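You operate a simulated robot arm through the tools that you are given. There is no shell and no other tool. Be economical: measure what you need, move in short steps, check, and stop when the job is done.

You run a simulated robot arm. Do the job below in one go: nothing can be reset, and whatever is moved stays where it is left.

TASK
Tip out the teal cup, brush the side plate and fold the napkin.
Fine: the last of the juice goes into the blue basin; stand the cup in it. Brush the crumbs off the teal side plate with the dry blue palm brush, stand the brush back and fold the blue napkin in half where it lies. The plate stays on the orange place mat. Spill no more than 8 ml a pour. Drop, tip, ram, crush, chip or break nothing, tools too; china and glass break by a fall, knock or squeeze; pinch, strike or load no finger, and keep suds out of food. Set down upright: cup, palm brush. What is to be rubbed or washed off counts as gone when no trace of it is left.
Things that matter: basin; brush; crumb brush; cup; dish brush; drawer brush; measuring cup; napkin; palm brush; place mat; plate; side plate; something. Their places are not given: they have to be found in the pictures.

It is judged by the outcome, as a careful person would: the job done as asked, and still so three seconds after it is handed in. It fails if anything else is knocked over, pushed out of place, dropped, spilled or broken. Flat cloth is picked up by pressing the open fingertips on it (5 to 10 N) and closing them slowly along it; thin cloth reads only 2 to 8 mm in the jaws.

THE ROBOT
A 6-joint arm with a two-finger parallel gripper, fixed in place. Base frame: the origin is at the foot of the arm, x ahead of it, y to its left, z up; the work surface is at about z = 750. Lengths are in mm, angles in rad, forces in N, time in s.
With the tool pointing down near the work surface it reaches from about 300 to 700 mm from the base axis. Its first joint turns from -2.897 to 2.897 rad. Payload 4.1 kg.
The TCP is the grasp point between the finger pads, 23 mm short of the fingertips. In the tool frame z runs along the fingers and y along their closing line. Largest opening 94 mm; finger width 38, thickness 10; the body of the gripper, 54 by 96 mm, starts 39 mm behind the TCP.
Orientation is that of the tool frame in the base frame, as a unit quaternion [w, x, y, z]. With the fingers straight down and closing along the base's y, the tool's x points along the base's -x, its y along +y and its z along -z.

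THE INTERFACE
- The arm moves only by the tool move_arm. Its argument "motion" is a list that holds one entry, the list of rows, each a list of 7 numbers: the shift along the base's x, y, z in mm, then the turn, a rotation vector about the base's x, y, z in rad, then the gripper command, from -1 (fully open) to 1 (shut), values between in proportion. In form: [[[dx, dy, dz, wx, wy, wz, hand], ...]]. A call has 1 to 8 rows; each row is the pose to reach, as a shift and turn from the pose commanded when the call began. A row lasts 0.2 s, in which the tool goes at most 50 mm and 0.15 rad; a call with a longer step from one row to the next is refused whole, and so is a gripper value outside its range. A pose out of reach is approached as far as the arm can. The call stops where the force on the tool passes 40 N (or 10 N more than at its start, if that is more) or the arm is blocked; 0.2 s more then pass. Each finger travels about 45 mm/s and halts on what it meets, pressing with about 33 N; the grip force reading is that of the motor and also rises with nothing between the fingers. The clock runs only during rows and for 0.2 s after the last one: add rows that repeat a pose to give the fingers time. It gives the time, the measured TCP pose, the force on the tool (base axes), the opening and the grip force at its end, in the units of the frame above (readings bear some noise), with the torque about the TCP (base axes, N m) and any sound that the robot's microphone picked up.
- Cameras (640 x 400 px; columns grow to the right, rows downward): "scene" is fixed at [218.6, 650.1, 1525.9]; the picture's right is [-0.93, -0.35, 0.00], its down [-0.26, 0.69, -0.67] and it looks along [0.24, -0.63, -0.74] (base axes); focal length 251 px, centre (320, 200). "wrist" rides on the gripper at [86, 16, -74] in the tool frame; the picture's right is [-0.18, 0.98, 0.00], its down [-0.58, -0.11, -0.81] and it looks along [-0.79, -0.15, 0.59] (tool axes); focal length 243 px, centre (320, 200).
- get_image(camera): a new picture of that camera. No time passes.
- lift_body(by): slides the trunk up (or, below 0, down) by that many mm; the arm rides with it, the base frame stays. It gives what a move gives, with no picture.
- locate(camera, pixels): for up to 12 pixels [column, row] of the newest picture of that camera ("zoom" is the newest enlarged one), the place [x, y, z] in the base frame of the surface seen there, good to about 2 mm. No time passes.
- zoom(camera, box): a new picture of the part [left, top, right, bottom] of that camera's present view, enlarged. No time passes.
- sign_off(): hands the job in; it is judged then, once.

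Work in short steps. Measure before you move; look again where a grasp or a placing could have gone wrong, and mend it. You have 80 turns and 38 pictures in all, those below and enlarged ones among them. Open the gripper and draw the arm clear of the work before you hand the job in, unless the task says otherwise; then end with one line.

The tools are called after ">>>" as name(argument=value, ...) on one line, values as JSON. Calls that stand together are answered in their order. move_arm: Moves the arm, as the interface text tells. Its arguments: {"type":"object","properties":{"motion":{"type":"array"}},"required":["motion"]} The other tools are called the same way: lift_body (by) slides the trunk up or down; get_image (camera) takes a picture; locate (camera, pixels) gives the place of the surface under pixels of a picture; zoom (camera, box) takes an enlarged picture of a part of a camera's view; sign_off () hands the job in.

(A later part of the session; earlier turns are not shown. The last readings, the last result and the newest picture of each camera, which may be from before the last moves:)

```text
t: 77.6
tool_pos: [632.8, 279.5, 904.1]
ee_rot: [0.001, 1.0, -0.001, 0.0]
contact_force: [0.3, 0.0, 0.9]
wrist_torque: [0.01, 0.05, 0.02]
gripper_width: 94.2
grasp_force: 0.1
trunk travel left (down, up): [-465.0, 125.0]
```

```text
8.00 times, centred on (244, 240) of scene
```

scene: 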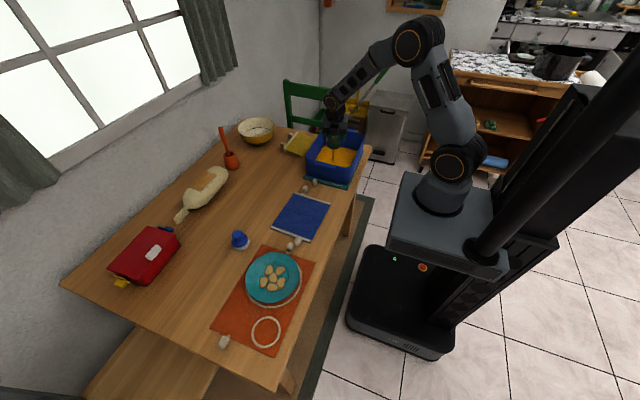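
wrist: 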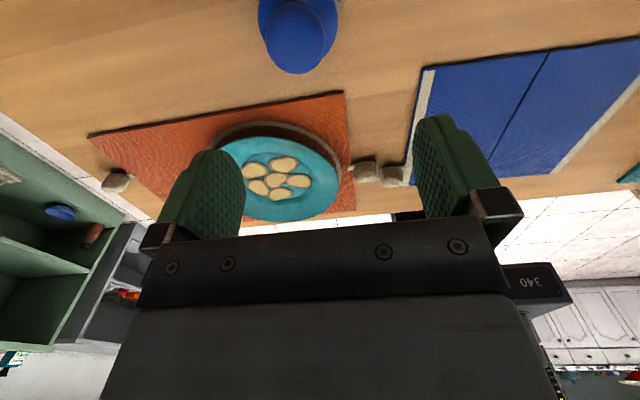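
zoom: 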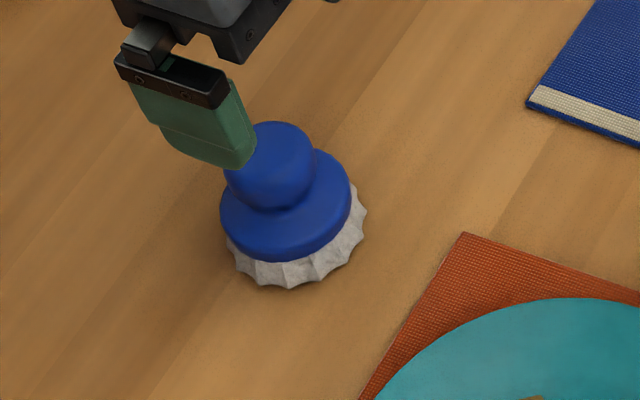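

>>> locate(camera="zoom", pixels=[[290, 126], [314, 160], [285, 155], [265, 195], [290, 200], [230, 185], [222, 212], [349, 185], [283, 260], [283, 238], [333, 165], [365, 212]])

```text
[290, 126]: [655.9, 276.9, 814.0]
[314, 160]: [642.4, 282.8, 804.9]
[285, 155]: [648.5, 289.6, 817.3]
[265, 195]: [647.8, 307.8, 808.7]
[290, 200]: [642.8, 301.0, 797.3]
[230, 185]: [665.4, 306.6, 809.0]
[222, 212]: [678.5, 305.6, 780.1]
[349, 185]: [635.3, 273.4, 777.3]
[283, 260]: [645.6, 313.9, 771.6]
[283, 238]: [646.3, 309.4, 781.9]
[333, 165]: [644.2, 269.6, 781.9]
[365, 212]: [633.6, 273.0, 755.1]
```

Brush fit: axis about (657.5, 289.5), knob ~38 mm wide topping at z≈817, disc top z≈782. I move above it with the trunk a bit lower and check the reach.

>>> move_arm(motion=[[[8, 3, 0, 0, 0, 0, -1], [16, 7, 0, 0, 0, 0, -1], [24.7, 10, 0, 0, 0, 0, -1], [24.7, 10, 0, 0, 0, 0, -1]]])

>>> lift_body(by=-45)

```text
t: 78.6
tool_pos: [645.7, 282.0, 903.2]
ee_rot: [0.001, 1.0, -0.001, 0.0]
contact_force: [0.2, 0.3, 0.1]
wrist_torque: [0.0, -0.04, 0.01]
gripper_width: 93.8
grasp_force: 0.1
out of reach, approached as far as the arm can: row 2, 3, 4
trunk travel left (down, up): [-465.0, 125.0]
```

```text
t: 79.5
tool_pos: [645.8, 283.4, 858.7]
ee_rot: [0.0, 1.0, -0.001, 0.0]
contact_force: [1.4, -0.4, 0.9]
wrist_torque: [0.0, 0.03, -0.01]
gripper_width: 94.1
grasp_force: 0.1
trunk travel left (down, up): [-420.0, 170.0]
```

Reach falls 12 mm short with a strictly vertical tool, so I tilt the hand outward by 0.1 rad, which puts the brush in reach; I'll keep that tilt throughout brushing.

>>> move_arm(motion=[[[0, 0, 0, 0.02, -0.046, 0, -1], [4, 2, 0, 0.0405, -0.0915, 0, -1], [8, 4, 0, 0.0405, -0.0915, 0, -1], [12, 6.1, 0, 0.0405, -0.0915, 0, -1], [12, 6.1, 0, 0.0405, -0.0915, 0, -1]]])

>>> get_image(camera="wrist")

```text
t: 80.7
tool_pos: [658.4, 289.0, 858.0]
ee_rot: [-0.021, 0.999, -0.001, 0.046]
contact_force: [-0.1, -0.1, 0.9]
wrist_torque: [0.02, -0.01, 0.0]
gripper_width: 94.0
grasp_force: 0.2
trunk travel left (down, up): [-420.0, 170.0]
```

```text
18 pictures are left
```

wrist: 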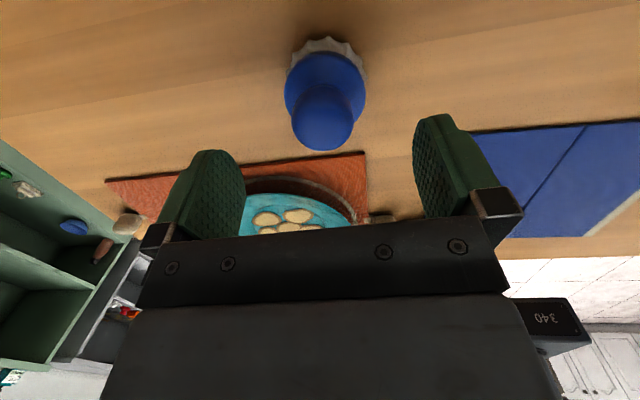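

In reach and aligned. I lower to z≈811 and close on the knob.

>>> move_arm(motion=[[[0, 0, -15, 0, 0, 0, -1], [0, 0, -30, 0, 0, 0, -1], [0, 0, -40, 0, 0, 0, -1], [0, 0, -46, 0, 0, 0, -1], [0, 0, -46, 0, 0, 0, -1]]])

>>> move_arm(motion=[[[0, 0, 0, 0, 0, 0, -0.7], [0, 0, 0, 0, 0, 0, -0.4], [0, 0, 0, 0, 0, 0, -0.1], [0, 0, 0, 0, 0, 0, 0.1], [0, 0, 0, 0, 0, 0, 0.25], [0, 0, 0, 0, 0, 0, 0.36], [0, 0, 0, 0, 0, 0, 0.36]]])

```text
t: 81.9
tool_pos: [658.4, 288.9, 812.2]
ee_rot: [-0.02, 0.999, -0.001, 0.046]
contact_force: [0.0, 0.0, 0.9]
wrist_torque: [0.01, 0.02, -0.02]
gripper_width: 94.0
grasp_force: 0.1
trunk travel left (down, up): [-420.0, 170.0]
```

```text
t: 83.5
tool_pos: [657.9, 288.8, 813.4]
ee_rot: [-0.021, 0.999, 0.0, 0.046]
contact_force: [0.1, -1.0, 3.4]
wrist_torque: [-0.24, -0.01, -0.01]
gripper_width: 36.9
grasp_force: 32.9
trunk travel left (down, up): [-420.0, 170.0]
```

Knob gripped at 36.9 mm. I lift the brush and take a close view of the plate to fix the crumb positions.

>>> move_arm(motion=[[[0, 0, 5, 0, 0, 0, 0.36], [0, 0, 15, 0, 0, 0, 0.36], [0, 0, 35, 0, 0, 0, 0.36], [0, 0, 60, 0, 0, 0, 0.36], [0, 0, 80, 0, 0, 0, 0.36]]])

>>> zoom(camera="scene", box=[212, 225, 324, 313])

```text
t: 84.7
tool_pos: [657.5, 288.4, 894.0]
ee_rot: [-0.02, 0.999, -0.001, 0.046]
contact_force: [0.1, 0.0, -0.5]
wrist_torque: [0.02, 0.01, -0.02]
gripper_width: 36.9
grasp_force: 32.8
trunk travel left (down, up): [-420.0, 170.0]
```

```text
4.55 times, centred on (268, 269) of scene
```

zoom: 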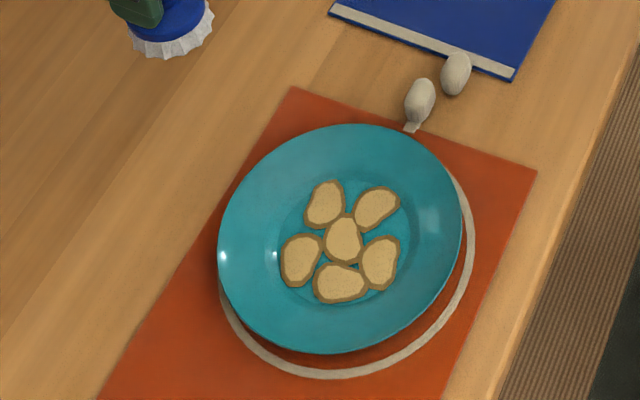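

Six crumb patches sit in the plate's well. I'll locate each and some rim and well points.

>>> locate(camera="zoom", pixels=[[325, 204], [377, 208], [343, 240], [301, 260], [340, 284], [380, 263], [277, 255], [290, 290], [410, 240], [430, 215], [350, 128], [300, 340]])

>>> locate(camera="zoom", pixels=[[220, 260], [460, 230], [345, 353], [245, 325], [435, 150], [280, 140], [440, 300], [330, 180], [395, 195], [290, 235], [360, 302], [345, 150]])

```text
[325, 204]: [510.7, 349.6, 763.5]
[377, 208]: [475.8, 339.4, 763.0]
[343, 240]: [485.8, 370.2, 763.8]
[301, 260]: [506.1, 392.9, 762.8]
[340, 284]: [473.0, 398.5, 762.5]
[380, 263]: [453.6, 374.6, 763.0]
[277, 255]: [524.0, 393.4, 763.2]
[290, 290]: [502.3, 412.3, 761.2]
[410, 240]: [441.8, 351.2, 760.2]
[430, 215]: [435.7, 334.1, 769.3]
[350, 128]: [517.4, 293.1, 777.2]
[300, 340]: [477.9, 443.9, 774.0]
```

```text
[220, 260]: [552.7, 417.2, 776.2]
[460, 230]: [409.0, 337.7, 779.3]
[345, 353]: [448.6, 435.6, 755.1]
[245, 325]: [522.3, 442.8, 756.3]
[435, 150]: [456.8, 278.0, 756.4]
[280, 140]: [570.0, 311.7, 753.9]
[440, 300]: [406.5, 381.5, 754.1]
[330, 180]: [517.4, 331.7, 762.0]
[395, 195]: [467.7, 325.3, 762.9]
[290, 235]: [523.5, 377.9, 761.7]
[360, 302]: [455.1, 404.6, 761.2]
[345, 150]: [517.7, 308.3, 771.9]
```

Plate centre is (486,370), well z≈762, crumbs reaching radius ≈48. I bring the brush above the plate centre and creep down to contact.

>>> move_arm(motion=[[[-15, 7, 0, 0, 0, 0, 0.36], [-45, 21, 0, 0, 0, 0, 0.36], [-80, 38, 0, 0, 0, 0, 0.36], [-115, 55, 0, 0, 0, 0, 0.36], [-150, 71, -15, 0, 0, 0, 0.36], [-171.5, 81.6, -40, 0, 0, 0, 0.36], [-171.5, 81.6, -55, 0, 0, 0, 0.36], [-171.5, 81.6, -60, 0, 0, 0, 0.36]]])

>>> move_arm(motion=[[[0, 0, -2, 0, 0, 0, 0.36], [0, 0, -4, 0, 0, 0, 0.36], [0, 0, -6, 0, 0, 0, 0.36], [0, 0, -6, 0, 0, 0, 0.36]]])

```text
t: 86.5
tool_pos: [486.6, 371.6, 832.6]
ee_rot: [-0.021, 0.999, -0.001, 0.046]
contact_force: [-0.2, -0.3, -1.0]
wrist_torque: [0.0, -0.04, 0.01]
gripper_width: 37.0
grasp_force: 33.2
trunk travel left (down, up): [-420.0, 170.0]
```

```text
t: 87.5
tool_pos: [486.1, 370.8, 826.2]
ee_rot: [-0.021, 0.999, -0.001, 0.046]
contact_force: [0.1, 0.2, -0.1]
wrist_torque: [0.03, -0.02, -0.03]
gripper_width: 36.9
grasp_force: 33.2
trunk travel left (down, up): [-420.0, 170.0]
```

Just above contact; I continue in 1 mm steps.

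>>> move_arm(motion=[[[0, 0, -1, 0, 0, 0, 0.36], [0, 0, -2, 0, 0, 0, 0.36], [0, 0, -2, 0, 0, 0, 0.36]]])

>>> move_arm(motion=[[[0, 0, -0.7, 0, 0, 0, 0.36], [0, 0, -1.4, 0, 0, 0, 0.36], [0, 0, -1.4, 0, 0, 0, 0.36]]])

```text
t: 88.3
tool_pos: [486.7, 370.2, 823.5]
ee_rot: [-0.021, 0.999, -0.001, 0.046]
contact_force: [-0.1, -0.8, 1.0]
wrist_torque: [-0.04, 0.06, 0.0]
gripper_width: 36.7
grasp_force: 32.3
trunk travel left (down, up): [-420.0, 170.0]
```

```text
t: 89.1
tool_pos: [486.8, 371.1, 823.7]
ee_rot: [-0.022, 0.999, -0.001, 0.047]
contact_force: [0.2, -0.6, 11.8]
wrist_torque: [-0.41, -0.03, -0.01]
gripper_width: 36.7
grasp_force: 32.9
trunk travel left (down, up): [-420.0, 170.0]
```

Contact is stiff (11.8 N). I ease up 0.8 mm and make a first small stroke to judge force and effect.

>>> move_arm(motion=[[[0, 0, 0.8, 0, 0, 0, 0.36], [8, 0, 0.8, 0, 0, 0, 0.36], [15, 0, 0.8, 0, 0, 0, 0.36], [8, 0, 0.8, 0, 0, 0, 0.36], [0, 0, 0.8, 0, 0, 0, 0.36], [-8, 0, 0.8, 0, 0, 0, 0.36], [-15, 0, 0.8, 0, 0, 0, 0.36], [-15, 0, 0.8, 0, 0, 0, 0.36]]])

>>> zoom(camera="scene", box=[212, 225, 324, 313])

```text
t: 90.9
tool_pos: [470.0, 370.4, 823.7]
ee_rot: [-0.021, 0.999, 0.0, 0.046]
contact_force: [1.5, -1.0, 7.1]
wrist_torque: [-0.23, -0.12, 0.06]
gripper_width: 36.8
grasp_force: 33.5
trunk travel left (down, up): [-420.0, 170.0]
```

```text
4.55 times, centred on (268, 269) of scene
```

zoom: 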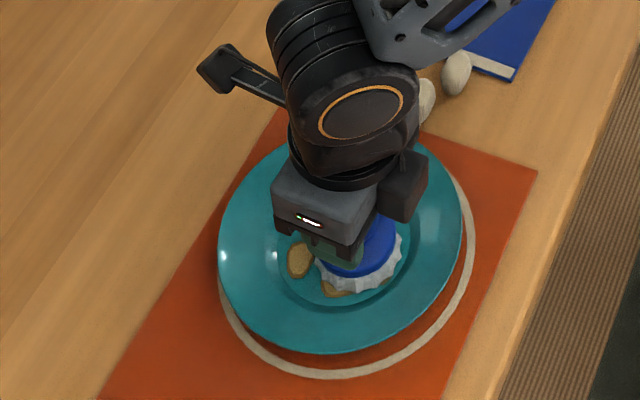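

The plate stays put and force is about 7 N. I now brush a circle of radius 22 around the plate centre.

>>> move_arm(motion=[[[-7, 0, 0, 0, 0, 0, 0.36], [-5.3, 8.4, 0, 0, 0, 0, 0.36], [-0.6, 15.6, 0, 0, 0, 0, 0.36], [6.6, 20.3, 0, 0, 0, 0, 0.36], [15, 22, 0, 0, 0, 0, 0.36], [23.4, 20.3, 0, 0, 0, 0, 0.36], [30.6, 15.6, 0, 0, 0, 0, 0.36], [35.3, 8.4, 0, 0, 0, 0, 0.36]]])

>>> move_arm(motion=[[[1.7, -8.4, 0, 0, 0, 0, 0.36], [0, -16.8, 0, 0, 0, 0, 0.36], [-4.7, -24, 0, 0, 0, 0, 0.36], [-11.9, -28.7, 0, 0, 0, 0, 0.36], [-20.3, -30.4, 0, 0, 0, 0, 0.36], [-28.7, -28.7, 0, 0, 0, 0, 0.36], [-35.9, -24, 0, 0, 0, 0, 0.36], [-40.6, -16.8, 0, 0, 0, 0, 0.36]]])

```text
t: 92.7
tool_pos: [507.1, 379.2, 822.6]
ee_rot: [-0.02, 0.999, -0.001, 0.046]
contact_force: [-0.7, 1.9, 6.1]
wrist_torque: [-0.13, 0.03, 0.0]
gripper_width: 36.9
grasp_force: 33.3
trunk travel left (down, up): [-420.0, 170.0]
```

```text
t: 94.5
tool_pos: [465.0, 360.6, 822.6]
ee_rot: [-0.021, 0.999, 0.0, 0.045]
contact_force: [0.8, -0.2, 4.4]
wrist_torque: [-0.13, -0.01, -0.02]
gripper_width: 36.8
grasp_force: 32.6
trunk travel left (down, up): [-420.0, 170.0]
```

Forces remain 4–7 N. A second, wider circle (radius 28) follows to catch the outer crumb edges, then I lift and look.

>>> move_arm(motion=[[[-5.6, -2.3, 0.2, 0, 0, 0, 0.36], [-7.7, 8.4, 0.2, 0, 0, 0, 0.36], [-5.6, 19.1, 0.2, 0, 0, 0, 0.36], [0.5, 28.2, 0.2, 0, 0, 0, 0.36], [9.6, 34.3, 0.2, 0, 0, 0, 0.36], [20.3, 36.4, 0.2, 0, 0, 0, 0.36], [31, 34.3, 0.2, 0, 0, 0, 0.36], [40.1, 28.2, 0.2, 0, 0, 0, 0.36]]])

>>> move_arm(motion=[[[6.1, -9.1, 0, 0, 0, 0, 0.36], [8.2, -19.8, 0, 0, 0, 0, 0.36], [6.1, -30.5, 0, 0, 0, 0, 0.36], [0, -39.6, 0, 0, 0, 0, 0.36], [-9.1, -45.7, 0, 0, 0, 0, 0.36], [-19.8, -47.8, 0, 0, 0, 0, 0.36], [-30.5, -45.7, 0, 0, 0, 0, 0.36], [-39.6, -39.6, 0, 0, 0, 0, 0.36]]])

>>> move_arm(motion=[[[10, 10, 0, 0, 0, 0, 0.36], [20, 20, 0, 0, 0, 0, 0.36], [20, 20, 15, 0, 0, 0, 0.36], [35, 15, 50, 0, 0, 0, 0.36], [70, 0, 80, 0, 0, 0, 0.36], [110, -20, 90, 0, 0, 0, 0.36], [150, -40, 90, 0, 0, 0, 0.36], [180, -55, 90, 0, 0, 0, 0.36]]])

>>> zoom(camera="scene", box=[212, 225, 324, 313])

```text
t: 96.3
tool_pos: [505.2, 391.8, 823.9]
ee_rot: [-0.022, 0.999, 0.0, 0.046]
contact_force: [-0.2, -0.1, -1.0]
wrist_torque: [-0.05, 0.0, 0.0]
gripper_width: 37.1
grasp_force: 33.2
trunk travel left (down, up): [-420.0, 170.0]
```

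```text
t: 98.1
tool_pos: [466.9, 351.1, 822.9]
ee_rot: [-0.021, 0.999, -0.002, 0.045]
contact_force: [0.4, 0.0, -0.9]
wrist_torque: [0.02, 0.02, 0.01]
gripper_width: 36.8
grasp_force: 33.1
trunk travel left (down, up): [-420.0, 170.0]
```

```text
t: 99.9
tool_pos: [646.8, 295.3, 914.4]
ee_rot: [-0.02, 0.999, -0.001, 0.044]
contact_force: [0.2, 0.3, -0.8]
wrist_torque: [-0.03, 0.0, 0.01]
gripper_width: 36.7
grasp_force: 33.4
trunk travel left (down, up): [-420.0, 170.0]
```

```text
4.55 times, centred on (268, 269) of scene
```

zoom: 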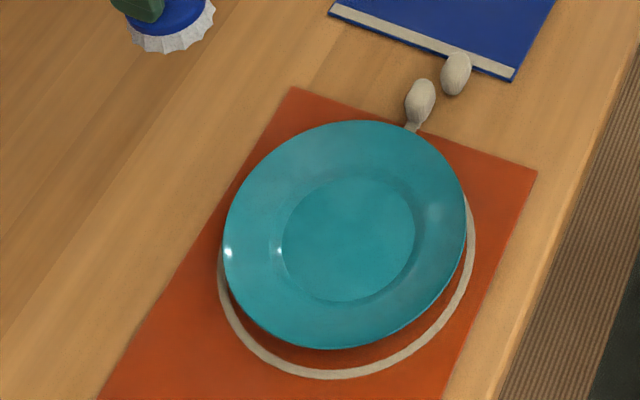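

The plate is clean with no crumbs visible. I return the brush to its original spot (658,289), lowering to just above the table.

>>> move_arm(motion=[[[11, -6, 0, 0, 0, 0, 0.36], [11, -6, -20, 0, 0, 0, 0.36], [11, -6, -50, 0, 0, 0, 0.36], [11, -6, -78, 0, 0, 0, 0.36], [11, -6, -92, 0, 0, 0, 0.36], [11, -6, -98, 0, 0, 0, 0.36], [11, -6, -98, 0, 0, 0, 0.36]]])

>>> move_arm(motion=[[[0, 0, -1, 0, 0, 0, 0.36], [0, 0, -2, 0, 0, 0, 0.36], [0, 0, -2, 0, 0, 0, 0.36]]])

```text
t: 101.5
tool_pos: [657.4, 289.2, 815.6]
ee_rot: [-0.02, 0.999, -0.001, 0.046]
contact_force: [0.3, -0.2, -0.2]
wrist_torque: [0.02, 0.0, 0.03]
gripper_width: 36.8
grasp_force: 32.9
trunk travel left (down, up): [-420.0, 170.0]
```

```text
t: 102.3
tool_pos: [657.6, 289.6, 813.9]
ee_rot: [-0.021, 0.999, -0.001, 0.047]
contact_force: [-0.3, -0.4, -1.8]
wrist_torque: [-0.01, -0.01, -0.02]
gripper_width: 37.2
grasp_force: 33.2
trunk travel left (down, up): [-420.0, 170.0]
```

Nearly there; I creep a little further.

>>> move_arm(motion=[[[0, 0, -1, 0, 0, 0, 0.36], [0, 0, -2, 0, 0, 0, 0.36], [0, 0, -2, 0, 0, 0, 0.36]]])

>>> move_arm(motion=[[[0, 0, -0.5, 0, 0, 0, 0.36], [0, 0, -0.5, 0, 0, 0, 0.36]]])

```text
t: 103.1
tool_pos: [658.3, 289.4, 812.8]
ee_rot: [-0.02, 0.999, -0.001, 0.046]
contact_force: [-0.8, -0.7, 2.4]
wrist_torque: [-0.18, 0.02, -0.02]
gripper_width: 36.6
grasp_force: 33.4
trunk travel left (down, up): [-420.0, 170.0]
```

```text
t: 103.7
tool_pos: [658.7, 290.0, 812.4]
ee_rot: [-0.021, 0.999, -0.001, 0.047]
contact_force: [-0.7, -0.2, 8.7]
wrist_torque: [-0.28, 0.01, -0.04]
gripper_width: 36.9
grasp_force: 33.0
trunk travel left (down, up): [-420.0, 170.0]
```

Contact at 8.7 N: the brush stands. I open, rise clear, and straighten the tilt.

>>> move_arm(motion=[[[0, 0, 0.5, 0, 0, 0, 0.2], [0, 0, 0.5, 0, 0, 0, 0], [0, 0, 0.5, 0, 0, 0, -0.3], [0, 0, 0.5, 0, 0, 0, -0.6], [0, 0, 0.5, 0, 0, 0, -0.9], [0, 0, 0.5, 0, 0, 0, -1], [0, 0, 0.5, 0, 0, 0, -1], [0, 0, 0.5, 0, 0, 0, -1]]])

>>> move_arm(motion=[[[0, 0, 15, 0, 0, 0, -1], [0, 0, 40, 0, 0, 0, -1], [0, 0, 75, 0, 0, 0, -1], [-15, -5, 110, 0, 0, 0, -1], [-45, -20, 140, -0.02, 0.045, 0, -1], [-85, -40, 160, -0.0405, 0.0915, 0, -1], [-120, -60, 165, -0.0405, 0.0915, 0, -1], [-150, -80, 165, -0.0405, 0.0915, 0, -1]]])

>>> zoom(camera="scene", box=[200, 170, 360, 270])

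```text
t: 105.5
tool_pos: [658.6, 290.6, 810.1]
ee_rot: [-0.02, 0.999, -0.001, 0.047]
contact_force: [0.4, 0.2, -0.9]
wrist_torque: [-0.02, 0.0, -0.01]
gripper_width: 94.0
grasp_force: 0.0
trunk travel left (down, up): [-420.0, 170.0]
```

```text
t: 107.3
tool_pos: [507.3, 209.9, 978.2]
ee_rot: [-0.001, 1.0, -0.001, 0.0]
contact_force: [-0.5, 0.0, -0.5]
wrist_torque: [-0.01, 0.04, 0.0]
gripper_width: 94.2
grasp_force: 0.0
trunk travel left (down, up): [-420.0, 170.0]
```

```text
4.00 times, centred on (280, 220) of scene
```

zoom: 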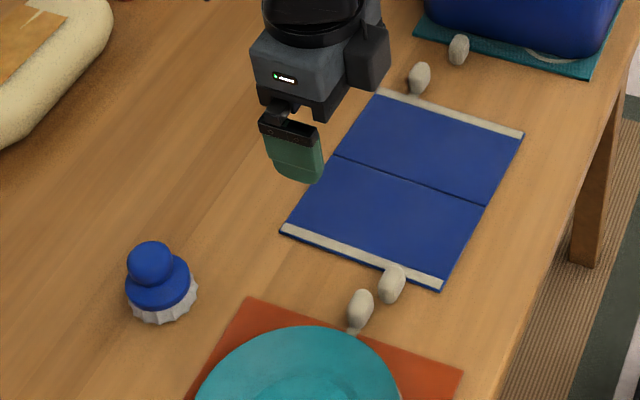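

The brush stands back in place. I measure the napkin's corners, seam and neighbours precisely.

>>> locate(camera="zoom", pixels=[[283, 232], [440, 286], [380, 91], [522, 136], [333, 155], [485, 206], [360, 254], [362, 266], [340, 275], [392, 268], [418, 62], [412, 94]])

>>> locate(camera="zoom", pixels=[[370, 200], [345, 225], [400, 215], [390, 150], [450, 112], [452, 120], [386, 300], [402, 285], [380, 280], [430, 75], [410, 75], [420, 160]])

```text
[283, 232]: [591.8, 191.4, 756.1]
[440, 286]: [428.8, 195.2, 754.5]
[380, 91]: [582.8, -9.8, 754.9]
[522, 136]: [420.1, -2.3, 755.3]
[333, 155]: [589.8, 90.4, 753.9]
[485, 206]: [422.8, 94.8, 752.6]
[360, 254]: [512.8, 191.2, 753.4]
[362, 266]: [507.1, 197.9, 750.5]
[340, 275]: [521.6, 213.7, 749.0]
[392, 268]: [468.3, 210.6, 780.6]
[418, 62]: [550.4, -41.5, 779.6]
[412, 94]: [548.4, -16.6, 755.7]
```

```text
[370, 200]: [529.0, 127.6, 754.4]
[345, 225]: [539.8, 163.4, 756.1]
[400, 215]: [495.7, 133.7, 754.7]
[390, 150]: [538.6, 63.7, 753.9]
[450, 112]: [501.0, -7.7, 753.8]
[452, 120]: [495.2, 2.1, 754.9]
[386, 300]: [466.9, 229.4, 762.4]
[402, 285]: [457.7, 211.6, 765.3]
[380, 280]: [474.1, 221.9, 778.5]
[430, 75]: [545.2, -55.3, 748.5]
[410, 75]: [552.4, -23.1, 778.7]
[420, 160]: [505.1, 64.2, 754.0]
```

Napkin: near-plate edge y≈193, far edge y≈−6, seam y≈93, top z≈754. I unwind the wrist half a turn (camera back toward the base) so the fold stays within the roll limit.

>>> move_arm(motion=[[[0, -5, -5, 0, 0, -0.143, -1], [0, -10, -10, 0, 0, -0.286, -1], [0, -15, -15, 0, 0, -0.428, -1], [0, -20, -20, 0, 0, -0.571, -1], [0, -25, -25, 0, 0, -0.714, -1], [0, -30, -30, 0, 0, -0.857, -1], [0, -35, -35, 0, 0, -1.0, -1], [2, -39, -40, 0, 0, -1.047, -1]]])

>>> move_arm(motion=[[[0, 0, 0, 0, 0, -0.143, -1], [0, 0, 0, 0, 0, -0.286, -1], [0, 0, 0, 0, 0, -0.428, -1], [0, 0, 0, 0, 0, -0.571, -1], [0, 0, 0, 0, 0, -0.714, -1], [0, 0, 0, 0, 0, -0.857, -1], [0, 0, 0, 0, 0, -1.0, -1], [0, 0, 0, 0, 0, -1.047, -1]]])

>>> move_arm(motion=[[[0, 0, 0, 0, 0, -0.143, -1], [0, 0, 0, 0, 0, -0.286, -0.8], [0, 0, 0, 0, 0, -0.428, -0.6], [0, 0, -10, 0, 0, -0.571, -0.4], [0, 0, -20, 0, 0, -0.714, -0.2], [0, 0, -30, 0, 0, -0.857, 0], [0, 0, -40, 0, 0, -1.0, 0.2], [0, 0, -50, 0, 0, -1.047, 0.3]]])

>>> get_image(camera="wrist")

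```text
t: 109.1
tool_pos: [509.2, 170.3, 936.1]
ee_rot: [0.0, 0.865, -0.501, 0.001]
contact_force: [0.5, 0.3, -0.2]
wrist_torque: [-0.04, -0.03, 0.03]
gripper_width: 94.0
grasp_force: 0.0
trunk travel left (down, up): [-420.0, 170.0]
```

```text
t: 110.9
tool_pos: [509.7, 171.3, 936.7]
ee_rot: [0.0, -0.498, 0.867, 0.0]
contact_force: [0.1, -0.1, 0.7]
wrist_torque: [0.01, 0.0, 0.01]
gripper_width: 93.9
grasp_force: 0.0
trunk travel left (down, up): [-420.0, 170.0]
```

```text
t: 112.7
tool_pos: [509.8, 170.6, 886.3]
ee_rot: [-0.001, 0.002, 1.0, -0.001]
contact_force: [-0.2, -0.6, 0.1]
wrist_torque: [-0.02, -0.01, -0.01]
gripper_width: 33.2
grasp_force: 0.1
trunk travel left (down, up): [-420.0, 170.0]
```

```text
13 pictures are left
```

wrist: 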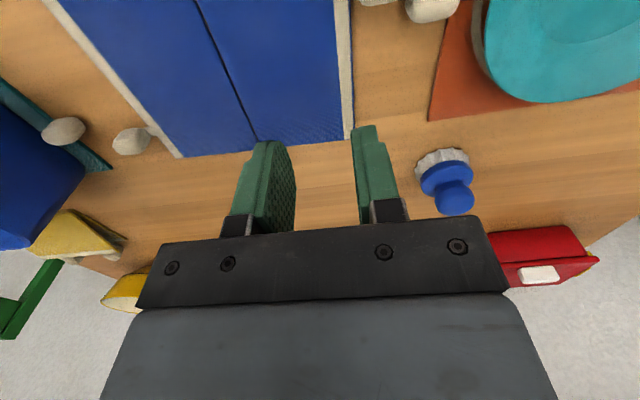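

Fingers (33 mm apart) are above the plate-side edge. I lower to just above the cloth, at y≈167, and creep to 5–10 N.

>>> move_arm(motion=[[[0, -1, -30, 0, 0, 0, 0.3], [0, -2, -60, 0, 0, 0, 0.3], [0, -3.5, -85, 0, 0, 0, 0.3], [0, -3.5, -98, 0, 0, 0, 0.3], [0, -3.5, -103, 0, 0, 0, 0.3], [0, -3.5, -103, 0, 0, 0, 0.3]]])

>>> move_arm(motion=[[[0, 0, -2, 0, 0, 0, 0.3], [0, 0, -4, 0, 0, 0, 0.3], [0, 0, -4, 0, 0, 0, 0.3]]])

```text
t: 114.1
tool_pos: [508.2, 165.1, 783.0]
ee_rot: [0.0, 0.001, 1.0, 0.0]
contact_force: [-0.8, -0.2, 0.3]
wrist_torque: [-0.03, 0.0, 0.0]
gripper_width: 33.1
grasp_force: 0.1
trunk travel left (down, up): [-420.0, 170.0]
```

```text
t: 114.9
tool_pos: [509.9, 167.3, 778.6]
ee_rot: [0.0, 0.001, 1.0, -0.001]
contact_force: [1.0, 0.2, 0.2]
wrist_torque: [0.01, 0.02, 0.01]
gripper_width: 32.8
grasp_force: 0.1
trunk travel left (down, up): [-420.0, 170.0]
```

>>> move_arm(motion=[[[0, 0, -1, 0, 0, 0, 0.3], [0, 0, -2, 0, 0, 0, 0.3], [0, 0, -2, 0, 0, 0, 0.3]]])

>>> move_arm(motion=[[[0, 0, -1, 0, 0, 0, 0.3], [0, 0, -1, 0, 0, 0, 0.3]]])

```text
t: 115.7
tool_pos: [509.6, 167.0, 777.9]
ee_rot: [0.001, 0.001, 1.0, 0.0]
contact_force: [0.4, -0.6, -0.2]
wrist_torque: [0.0, -0.03, 0.04]
gripper_width: 32.9
grasp_force: 0.1
trunk travel left (down, up): [-420.0, 170.0]
```

```text
t: 116.3
tool_pos: [510.4, 168.9, 775.9]
ee_rot: [0.0, 0.001, 1.0, 0.0]
contact_force: [-0.6, -0.6, 1.5]
wrist_torque: [-0.09, 0.02, 0.0]
gripper_width: 32.9
grasp_force: 0.1
trunk travel left (down, up): [-420.0, 170.0]
```

Light contact begins (1.5 N). I press a bit further.

>>> move_arm(motion=[[[0, 0, -0.7, 0, 0, 0, 0.3], [0, 0, -0.7, 0, 0, 0, 0.3]]])

>>> move_arm(motion=[[[0, 0, -0.4, 0, 0, 0, 0.3], [0, 0, -0.4, 0, 0, 0, 0.3]]])

```text
t: 116.9
tool_pos: [510.2, 167.3, 778.1]
ee_rot: [0.001, 0.001, 1.0, -0.001]
contact_force: [-1.5, 0.8, 10.1]
wrist_torque: [-0.09, 0.11, -0.02]
gripper_width: 32.7
grasp_force: 0.1
trunk travel left (down, up): [-420.0, 170.0]
```

```text
t: 117.5
tool_pos: [509.2, 167.7, 777.0]
ee_rot: [0.001, 0.001, 1.0, 0.0]
contact_force: [0.5, 2.1, 15.2]
wrist_torque: [-0.09, 0.07, 0.02]
gripper_width: 33.1
grasp_force: 0.2
trunk travel left (down, up): [-420.0, 170.0]
```

Force 15 N is a bit much; I back off 0.6 mm and close slowly along the cloth.

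>>> move_arm(motion=[[[0, 0, 0.6, 0, 0, 0, 0.3], [0, 0, 0.6, 0, 0, 0, 0.38], [0, 0, 0.6, 0, 0, 0, 0.46], [0, 0, 0.6, 0, 0, 0, 0.54], [0, 0, 0.6, 0, 0, 0, 0.62], [0, 0, 0.6, 0, 0, 0, 0.7], [0, 0, 0.6, 0, 0, 0, 0.78], [0, 0, 0.6, 0, 0, 0, 0.84]]])

>>> move_arm(motion=[[[0, 0, 0, 0, 0, 0, 0.88], [0, 0, 0, 0, 0, 0, 0.92], [0, 0, 0, 0, 0, 0, 0.96], [0, 0, 0, 0, 0, 0, 1], [0, 0, 0, 0, 0, 0, 1], [0, 0, 0, 0, 0, 0, 1]]])

>>> zoom(camera="scene", box=[230, 170, 358, 250])

```text
t: 119.3
tool_pos: [509.9, 166.8, 776.3]
ee_rot: [0.001, 0.001, 1.0, 0.0]
contact_force: [0.1, -5.8, 20.2]
wrist_torque: [-0.2, 0.03, 0.02]
gripper_width: 12.3
grasp_force: 4.8
trunk travel left (down, up): [-420.0, 170.0]
```

```text
t: 120.7
tool_pos: [510.5, 166.6, 777.1]
ee_rot: [0.001, 0.001, 1.0, -0.001]
contact_force: [0.0, -10.8, 19.4]
wrist_torque: [-0.25, 0.06, 0.01]
gripper_width: 0.1
grasp_force: 33.6
trunk travel left (down, up): [-420.0, 170.0]
```

```text
5.00 times, centred on (294, 210) of scene
```

zoom: 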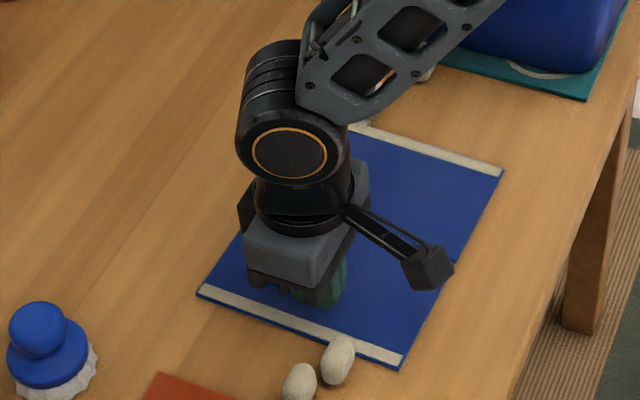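

The jaws shut on nothing (0.1 mm): the cloth slipped out under too much load. I lift slightly, reopen to about 24 mm and retry nearer the edge with gentler pressure.

>>> move_arm(motion=[[[0, 0, 4, 0, 0, 0, 1], [0, 0, 12, 0, 0, 0, 1], [0, 5, 12, 0, 0, 0, 0.8], [0, 10, 12, 0, 0, 0, 0.6], [0, 12, 12, 0, 0, 0, 0.5], [0, 12, 12, 0, 0, 0, 0.5]]])

>>> move_arm(motion=[[[0, 0, -4, 0, 0, 0, 0.5], [0, 0, -8, 0, 0, 0, 0.5], [0, 0, -10, 0, 0, 0, 0.5], [0, 0, -10, 0, 0, 0, 0.5]]])

>>> get_image(camera="wrist")

```text
t: 122.1
tool_pos: [509.1, 180.0, 787.5]
ee_rot: [0.0, 0.001, 1.0, 0.0]
contact_force: [-0.6, -0.1, 0.6]
wrist_torque: [-0.02, -0.04, 0.02]
gripper_width: 23.6
grasp_force: 0.1
trunk travel left (down, up): [-420.0, 170.0]
```

```text
t: 123.1
tool_pos: [509.1, 179.9, 777.7]
ee_rot: [0.0, 0.0, 1.0, 0.0]
contact_force: [0.1, 0.6, 0.3]
wrist_torque: [0.01, 0.04, 0.01]
gripper_width: 23.6
grasp_force: 0.0
trunk travel left (down, up): [-420.0, 170.0]
```

```text
11 pictures are left
```

wrist: 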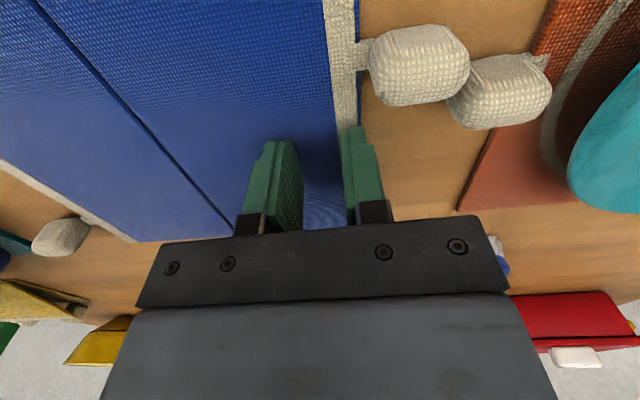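

Now it's visible: the "stones" are woven grab tabs on the hems — the napkin's own tab at (418,65), tied by a strap at (360,60), beside the mat's tab at (500,90). That tab looks like a firmer hold than a pinch; I measure both.

>>> locate(camera="wrist", pixels=[[418, 65], [372, 65], [465, 65], [418, 30], [418, 100], [362, 60], [500, 90], [450, 105], [548, 90], [500, 60], [500, 125], [458, 85]])

>>> zoom(camera="wrist", box=[320, 0, 560, 150])

>>> zoom(camera="scene", box=[264, 222, 320, 257])

```text
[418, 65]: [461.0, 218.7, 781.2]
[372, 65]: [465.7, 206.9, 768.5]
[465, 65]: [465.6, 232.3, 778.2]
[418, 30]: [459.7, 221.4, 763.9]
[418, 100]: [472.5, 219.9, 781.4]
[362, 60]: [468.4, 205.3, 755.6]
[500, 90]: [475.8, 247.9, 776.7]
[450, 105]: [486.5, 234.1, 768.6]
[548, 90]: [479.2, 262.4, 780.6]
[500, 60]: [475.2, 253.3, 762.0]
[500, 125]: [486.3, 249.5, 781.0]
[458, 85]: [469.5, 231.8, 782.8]
```

```text
2.67 times, centred on (440, 75) of wrist
```

zoom: 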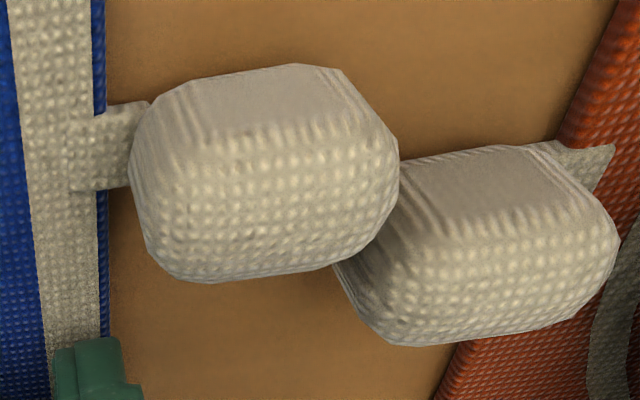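

```text
11.43 times, centred on (292, 240) of scene
```

zoom: 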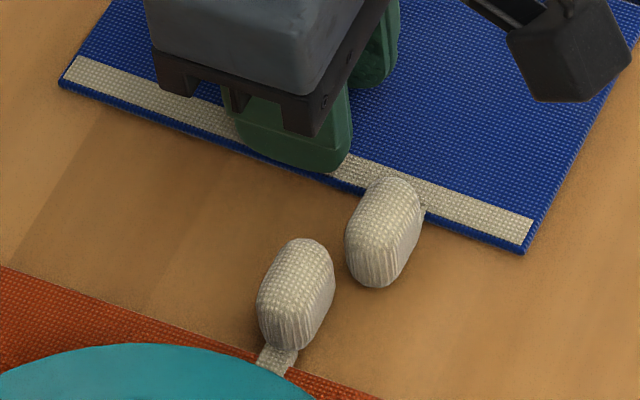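

The napkin tab is elongated and linked by a short strap, so it could flip awkwardly. Since the fingers already straddle the hem, I first retry the pinch at a gentle 5–8 N.

>>> move_arm(motion=[[[0, 0, -0.8, 0, 0, 0, 0.5], [0, 0, -0.8, 0, 0, 0, 0.5]]])

>>> move_arm(motion=[[[0, 0, -0.6, 0, 0, 0, 0.5], [0, 0, -0.6, 0, 0, 0, 0.5]]])

```text
t: 123.7
tool_pos: [509.3, 179.7, 776.7]
ee_rot: [0.001, 0.001, 1.0, 0.0]
contact_force: [-0.5, -0.2, -0.4]
wrist_torque: [0.02, -0.02, -0.01]
gripper_width: 23.9
grasp_force: 0.1
trunk travel left (down, up): [-420.0, 170.0]
```

```text
t: 124.3
tool_pos: [509.9, 180.0, 777.3]
ee_rot: [-0.001, 0.001, 1.0, 0.0]
contact_force: [0.7, 0.5, 2.3]
wrist_torque: [-0.06, -0.03, 0.0]
gripper_width: 23.4
grasp_force: 0.0
trunk travel left (down, up): [-420.0, 170.0]
```

>>> move_arm(motion=[[[0, 0, -0.5, 0, 0, 0, 0.5], [0, 0, -0.5, 0, 0, 0, 0.5]]])

>>> move_arm(motion=[[[0, 0, 0, 0, 0, 0, 0.54], [0, 0, 0, 0, 0, 0, 0.58], [0, 0, 0, 0, 0, 0, 0.62], [0, 0, 0, 0, 0, 0, 0.66]]])

```text
t: 124.9
tool_pos: [509.9, 179.6, 777.4]
ee_rot: [0.001, 0.001, 1.0, 0.0]
contact_force: [-0.1, 1.1, 5.4]
wrist_torque: [-0.01, 0.04, 0.01]
gripper_width: 23.1
grasp_force: 0.0
trunk travel left (down, up): [-420.0, 170.0]
```

```text
t: 125.9
tool_pos: [509.9, 179.6, 778.7]
ee_rot: [0.0, 0.001, 1.0, 0.001]
contact_force: [0.4, -4.5, 6.5]
wrist_torque: [-0.16, 0.06, 0.0]
gripper_width: 17.9
grasp_force: 2.0
trunk travel left (down, up): [-420.0, 170.0]
```

Force 6.5 N while closing, opening 17.9 mm; I continue closing slowly.

>>> move_arm(motion=[[[0, 0, 0, 0, 0, 0, 0.7], [0, 0, 0, 0, 0, 0, 0.74], [0, 0, 0, 0, 0, 0, 0.78], [0, 0, 0, 0, 0, 0, 0.82], [0, 0, 0, 0, 0, 0, 0.86], [0, 0, 0, 0, 0, 0, 0.9], [0, 0, 0, 0, 0, 0, 0.94], [0, 0, 0, 0, 0, 0, 1]]])

>>> move_arm(motion=[[[0, 0, 0, 0, 0, 0, 1], [0, 0, 0, 0, 0, 0, 1]]])

```text
t: 127.7
tool_pos: [510.9, 179.0, 776.6]
ee_rot: [0.0, 0.001, 1.0, -0.001]
contact_force: [0.6, -3.8, 6.3]
wrist_torque: [-0.08, 0.0, 0.0]
gripper_width: 0.1
grasp_force: 32.9
trunk travel left (down, up): [-420.0, 170.0]
```

```text
t: 128.3
tool_pos: [509.7, 180.2, 776.5]
ee_rot: [0.0, 0.002, 1.0, 0.0]
contact_force: [0.3, -1.6, 6.9]
wrist_torque: [-0.05, 0.01, 0.0]
gripper_width: 0.0
grasp_force: 33.2
trunk travel left (down, up): [-420.0, 170.0]
```

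The pinch fails again: the napkin behaves like two stiff panels hinged at the seam, so the tab is its handle. Tab A is crowded by the mat's tab, so I'll use the tab on the far hem near (546,−32). I rise, turn the hand −90° so the jaws close along x, and move above it.

>>> move_arm(motion=[[[0, 0, 10, 0, 0, 0, 1], [0, -5, 40, 0, 0, -0.1, 0.8], [3, -25, 75, 0, 0, -0.24, 0.5], [8, -55, 105, 0, 0, -0.38, 0.3], [14, -90, 120, 0, 0, -0.52, 0.15], [20, -125, 120, 0, 0, -0.66, 0.15], [26, -160, 120, 0, 0, -0.8, 0.15], [32, -190, 120, 0, 0, -0.94, 0.15]]])

>>> move_arm(motion=[[[1, -5, 0, 0, 0, -0.14, 0.15], [2, -10, 0, 0, 0, -0.28, 0.15], [3, -15, 0, 0, 0, -0.42, 0.15], [4, -20, 0, 0, 0, -0.56, 0.15], [4, -25, 0, 0, 0, -0.631, 0.15], [4, -25, 0, 0, 0, -0.631, 0.15]]])

>>> get_image(camera="wrist")

```text
t: 130.1
tool_pos: [542.5, -11.2, 897.3]
ee_rot: [-0.001, 0.455, 0.891, -0.001]
contact_force: [-0.3, 0.1, -0.9]
wrist_torque: [-0.02, -0.01, -0.02]
gripper_width: 40.0
grasp_force: 0.0
trunk travel left (down, up): [-420.0, 170.0]
```

```text
t: 131.5
tool_pos: [545.8, -35.3, 896.8]
ee_rot: [0.0, 0.708, 0.706, 0.0]
contact_force: [0.5, 0.4, 0.3]
wrist_torque: [-0.03, 0.02, -0.04]
gripper_width: 40.0
grasp_force: 0.1
trunk travel left (down, up): [-420.0, 170.0]
```

```text
8 pictures are left
```

wrist: 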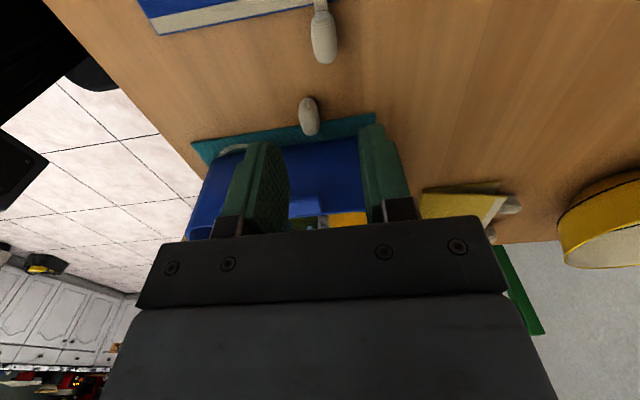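

Tab B shows at (325,38) with its strap at (320,6). I measure it and its neighbour at (309,117).

>>> locate(camera="wrist", pixels=[[325, 25], [313, 40], [334, 40], [325, 61], [320, 12], [320, 5], [325, 45], [309, 105], [300, 120], [318, 120], [309, 99], [309, 133]])

```text
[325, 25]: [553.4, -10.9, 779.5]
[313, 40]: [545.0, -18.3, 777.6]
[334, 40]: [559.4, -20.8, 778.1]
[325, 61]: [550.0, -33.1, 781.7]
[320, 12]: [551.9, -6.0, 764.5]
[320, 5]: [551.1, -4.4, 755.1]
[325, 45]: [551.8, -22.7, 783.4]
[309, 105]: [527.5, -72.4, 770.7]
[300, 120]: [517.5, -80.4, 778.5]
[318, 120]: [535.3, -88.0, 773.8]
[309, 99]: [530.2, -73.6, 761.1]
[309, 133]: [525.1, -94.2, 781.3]
```

>>> locate(camera="wrist", pixels=[[158, 33], [225, 24], [290, 13], [225, 20], [225, 12], [200, 5], [328, 63], [325, 64]])

>>> zoom(camera="scene", box=[250, 165, 362, 255])

```text
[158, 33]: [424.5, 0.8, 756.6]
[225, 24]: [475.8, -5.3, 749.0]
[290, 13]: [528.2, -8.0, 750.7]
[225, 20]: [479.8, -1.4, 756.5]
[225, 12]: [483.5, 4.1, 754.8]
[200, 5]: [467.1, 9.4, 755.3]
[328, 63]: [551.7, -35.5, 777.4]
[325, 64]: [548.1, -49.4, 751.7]
```

```text
4.44 times, centred on (306, 210) of scene
```

zoom: 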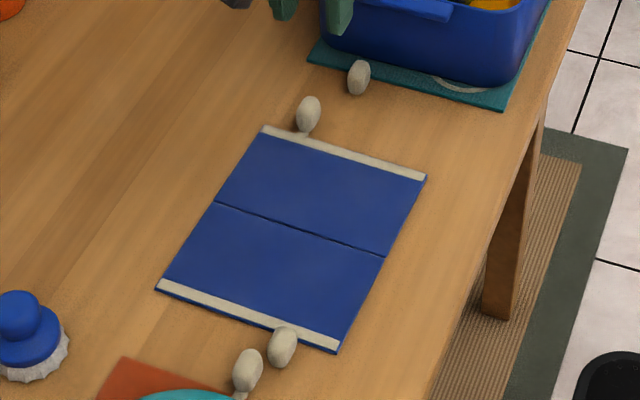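

Tab B: x 543–561, y −37…−9, top z≈782, hem edge y≈−6. Clearance works with TCP at (552,−27,776). I lower there and close lightly on the tab.

>>> move_arm(motion=[[[3, 4, -30, 0, 0, 0, 0.15], [6, 8, -60, 0, 0, 0, 0.15], [6, 8, -90, 0, 0, 0, 0.15], [6, 8, -110, 0, 0, 0, 0.15], [6, 8, -120, 0, 0, 0, 0.15], [6, 8, -120, 0, 0, 0, 0.15]]])

>>> move_arm(motion=[[[0, 0, 0, 0, 0, 0, 0.3], [0, 0, 0, 0, 0, 0, 0.42], [0, 0, 0, 0, 0, 0, 0.52], [0, 0, 0, 0, 0, 0, 0.6], [0, 0, 0, 0, 0, 0, 0.66], [0, 0, 0, 0, 0, 0, 0.7], [0, 0, 0, 0, 0, 0, 0.7]]])

>>> zoom(camera="wrist", box=[200, 0, 440, 150])

```text
t: 132.9
tool_pos: [552.2, -28.2, 775.7]
ee_rot: [0.001, 0.708, 0.707, 0.0]
contact_force: [0.7, 0.2, 0.5]
wrist_torque: [-0.01, 0.0, 0.0]
gripper_width: 40.0
grasp_force: 0.1
trunk travel left (down, up): [-420.0, 170.0]
```

```text
t: 134.5
tool_pos: [551.5, -27.6, 777.4]
ee_rot: [0.001, 0.708, 0.706, 0.001]
contact_force: [0.1, 0.3, 0.8]
wrist_torque: [0.02, 0.01, -0.03]
gripper_width: 16.9
grasp_force: 33.0
trunk travel left (down, up): [-420.0, 170.0]
```

```text
2.67 times, centred on (320, 75) of wrist
```

zoom: 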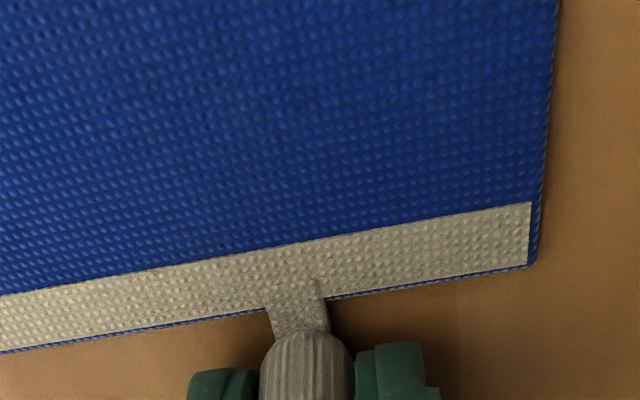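

The tab is held at 16.9 mm with the strap visible. I start the fold arc about the seam to roughly 30° and look at the forces.

>>> move_arm(motion=[[[0, 1, 10.5, 0, 0, 0, 0.7], [0, 4.4, 20.8, 0, 0, 0, 0.7], [0.2, 8, 31, 0, 0, 0, 0.7], [0.3, 12.4, 40.5, 0, 0, 0, 0.7], [0.5, 17.6, 50, 0, 0, 0, 0.7], [0.7, 23.7, 58.5, 0, 0, 0, 0.7]]])

>>> zoom(camera="scene", box=[250, 165, 362, 255])

```text
t: 135.9
tool_pos: [553.2, -4.6, 834.4]
ee_rot: [-0.001, 0.708, 0.706, -0.001]
contact_force: [-0.1, 0.2, -0.3]
wrist_torque: [-0.06, -0.03, -0.01]
gripper_width: 17.2
grasp_force: 33.3
trunk travel left (down, up): [-420.0, 170.0]
```

```text
4.44 times, centred on (306, 210) of scene
```

zoom: 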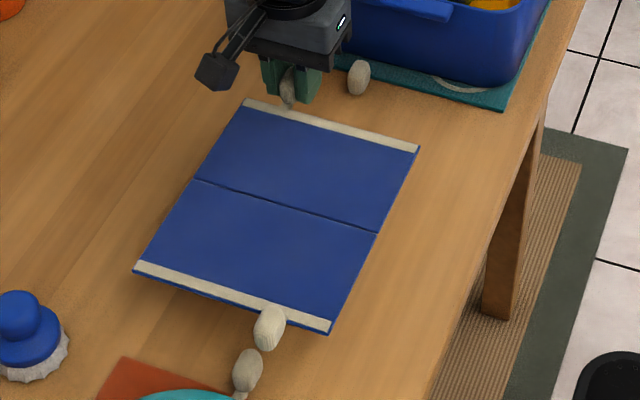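

The whole napkin seems to have lifted off flat with the tab. I check heights at several points before going on.

>>> locate(camera="zoom", pixels=[[245, 108], [417, 152], [197, 183], [374, 230], [137, 268], [330, 325], [300, 160], [240, 250], [230, 300], [270, 318], [248, 360]])

```text
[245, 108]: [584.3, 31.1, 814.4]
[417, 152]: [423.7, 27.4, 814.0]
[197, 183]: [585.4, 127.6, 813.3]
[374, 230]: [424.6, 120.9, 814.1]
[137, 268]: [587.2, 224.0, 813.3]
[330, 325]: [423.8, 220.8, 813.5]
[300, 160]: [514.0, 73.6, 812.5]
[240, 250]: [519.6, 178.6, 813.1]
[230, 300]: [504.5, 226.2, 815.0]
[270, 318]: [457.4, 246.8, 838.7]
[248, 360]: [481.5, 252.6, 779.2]
```

The napkin is a stiff two-panel board that came up whole (z≈813, level), because the grip doesn't let the tab pivot. I put it back exactly: first back in y at height, then straight down.

>>> move_arm(motion=[[[-0.4, -12, 0, 0, 0, 0, 0.7], [-0.7, -23.7, 0, 0, 0, 0, 0.7], [-0.7, -23.7, -12, 0, 0, 0, 0.7], [-0.7, -23.7, -27, 0, 0, 0, 0.7], [-0.7, -23.7, -42, 0, 0, 0, 0.7], [-0.7, -23.7, -52, 0, 0, 0, 0.7], [-0.7, -23.7, -57.5, 0, 0, 0, 0.7], [-0.7, -23.7, -57.5, 0, 0, 0, 0.7]]])

```text
t: 137.7
tool_pos: [553.1, -28.0, 777.1]
ee_rot: [0.0, 0.708, 0.706, 0.0]
contact_force: [0.9, 0.1, -0.4]
wrist_torque: [-0.06, -0.02, -0.02]
gripper_width: 17.0
grasp_force: 32.9
trunk travel left (down, up): [-420.0, 170.0]
```

Back at the original height. I set it down, release, rise, and then test in free air whether the hand can tilt to point toward −y (needed to rotate the panel past vertical).

>>> move_arm(motion=[[[0, 0, -1, 0, 0, 0, 0.7], [0, 0, -1, 0, 0, 0, 0.5], [0, 0, -1, 0, 0, 0, 0.3], [0, 0, -1, 0, 0, 0, 0.15], [0, 0, -1, 0, 0, 0, 0.15], [0, 0, 20, 0, 0, 0, 0.15], [0, 0, 60, 0, 0, 0, 0.15], [0, 20, 105, 0, 0, 0, 0.15]]])

>>> move_arm(motion=[[[0, 20, 5, -0.14, 0, 0, 0.15], [0, 40, 10, -0.28, 0, 0, 0.15], [2, 60, 10, -0.42, 0, 0, 0.15], [2, 80, 10, -0.56, 0, 0, 0.15], [3, 100, 10, -0.7, 0, 0, 0.15], [4, 120, 10, -0.84, 0, 0, 0.15], [5, 140, 10, -0.98, 0, 0, 0.15], [6, 160, 10, -1.12, 0, 0, 0.15]]])

>>> move_arm(motion=[[[0, 0, 0, -0.14, 0, 0, 0.15], [0, 0, 0, -0.28, 0, 0, 0.15], [0, 0, 0, -0.28, 0, 0, 0.15]]])

```text
t: 139.5
tool_pos: [552.1, -8.0, 884.9]
ee_rot: [-0.001, 0.708, 0.706, 0.0]
contact_force: [0.1, -0.3, 0.4]
wrist_torque: [0.0, 0.03, 0.06]
gripper_width: 39.8
grasp_force: 0.0
trunk travel left (down, up): [-420.0, 170.0]
```

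```text
t: 141.3
tool_pos: [557.1, 152.5, 893.3]
ee_rot: [0.376, 0.6, 0.598, -0.376]
contact_force: [-0.1, 0.0, -0.3]
wrist_torque: [0.02, -0.03, -0.01]
gripper_width: 39.9
grasp_force: 0.1
trunk travel left (down, up): [-420.0, 170.0]
```

```text
t: 142.1
tool_pos: [558.0, 152.1, 891.5]
ee_rot: [0.456, 0.541, 0.54, -0.456]
contact_force: [0.2, -0.5, -0.2]
wrist_torque: [-0.01, 0.0, 0.01]
gripper_width: 40.2
grasp_force: 0.1
trunk travel left (down, up): [-420.0, 170.0]
```

The −80° tilt is reachable. Now I return to tab B with the hand tilted +25° so the fold can sweep about 105° rigidly.

>>> move_arm(motion=[[[0, -15, 0, 0.14, 0, 0, 0.15], [0, -30, 0, 0.28, 0, 0, 0.15], [-1, -45, 0, 0.42, 0, 0, 0.15], [-2, -60, 0, 0.56, 0, 0, 0.15], [-3, -75, 0, 0.7, 0, 0, 0.15], [-4, -90, 0, 0.84, 0, 0, 0.15], [-5, -105, 0, 0.98, 0, 0, 0.15], [-5, -120, 0, 1.12, 0, 0, 0.15]]])

>>> move_arm(motion=[[[0, -15, 0, 0.143, 0, 0, 0.15], [0, -30, 0, 0.286, 0, 0, 0.15], [0, -45, -10, 0.43, 0, 0, 0.15], [0, -59, -20, 0.573, 0, 0, 0.15], [0, -59, -35, 0.716, 0, 0, 0.15], [0, -59, -45, 0.716, 0, 0, 0.15], [0, -59, -45, 0.716, 0, 0, 0.15]]])

>>> get_image(camera="wrist")

```text
t: 143.9
tool_pos: [552.4, 32.9, 893.0]
ee_rot: [0.098, 0.701, 0.7, -0.097]
contact_force: [0.0, -0.2, -0.3]
wrist_torque: [0.01, 0.01, 0.03]
gripper_width: 39.9
grasp_force: 0.0
trunk travel left (down, up): [-420.0, 170.0]
```

```text
t: 145.5
tool_pos: [551.7, -27.1, 848.1]
ee_rot: [-0.153, 0.691, 0.69, 0.153]
contact_force: [-0.8, 0.0, -0.2]
wrist_torque: [0.02, 0.0, 0.01]
gripper_width: 40.0
grasp_force: 0.1
trunk travel left (down, up): [-420.0, 170.0]
```

```text
4 pictures are left
```

wrist: 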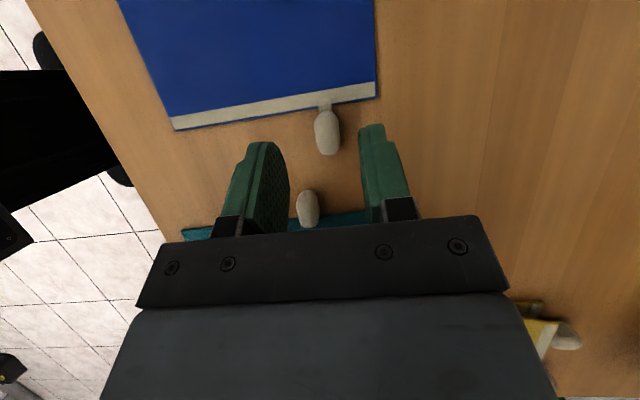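

Tab B at (327,132) between the fingers. I verify its position and the hem.

>>> locate(camera="wrist", pixels=[[327, 132], [327, 115], [316, 130], [339, 130], [327, 150], [300, 108], [175, 130], [376, 96], [325, 105], [172, 117], [376, 82]])

```text
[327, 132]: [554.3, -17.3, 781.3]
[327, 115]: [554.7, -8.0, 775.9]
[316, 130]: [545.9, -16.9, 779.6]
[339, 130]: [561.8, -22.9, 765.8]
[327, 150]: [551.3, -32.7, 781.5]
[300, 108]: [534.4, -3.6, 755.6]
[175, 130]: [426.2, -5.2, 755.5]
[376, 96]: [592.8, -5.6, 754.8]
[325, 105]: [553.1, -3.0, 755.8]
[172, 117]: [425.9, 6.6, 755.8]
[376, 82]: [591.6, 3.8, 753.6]
```

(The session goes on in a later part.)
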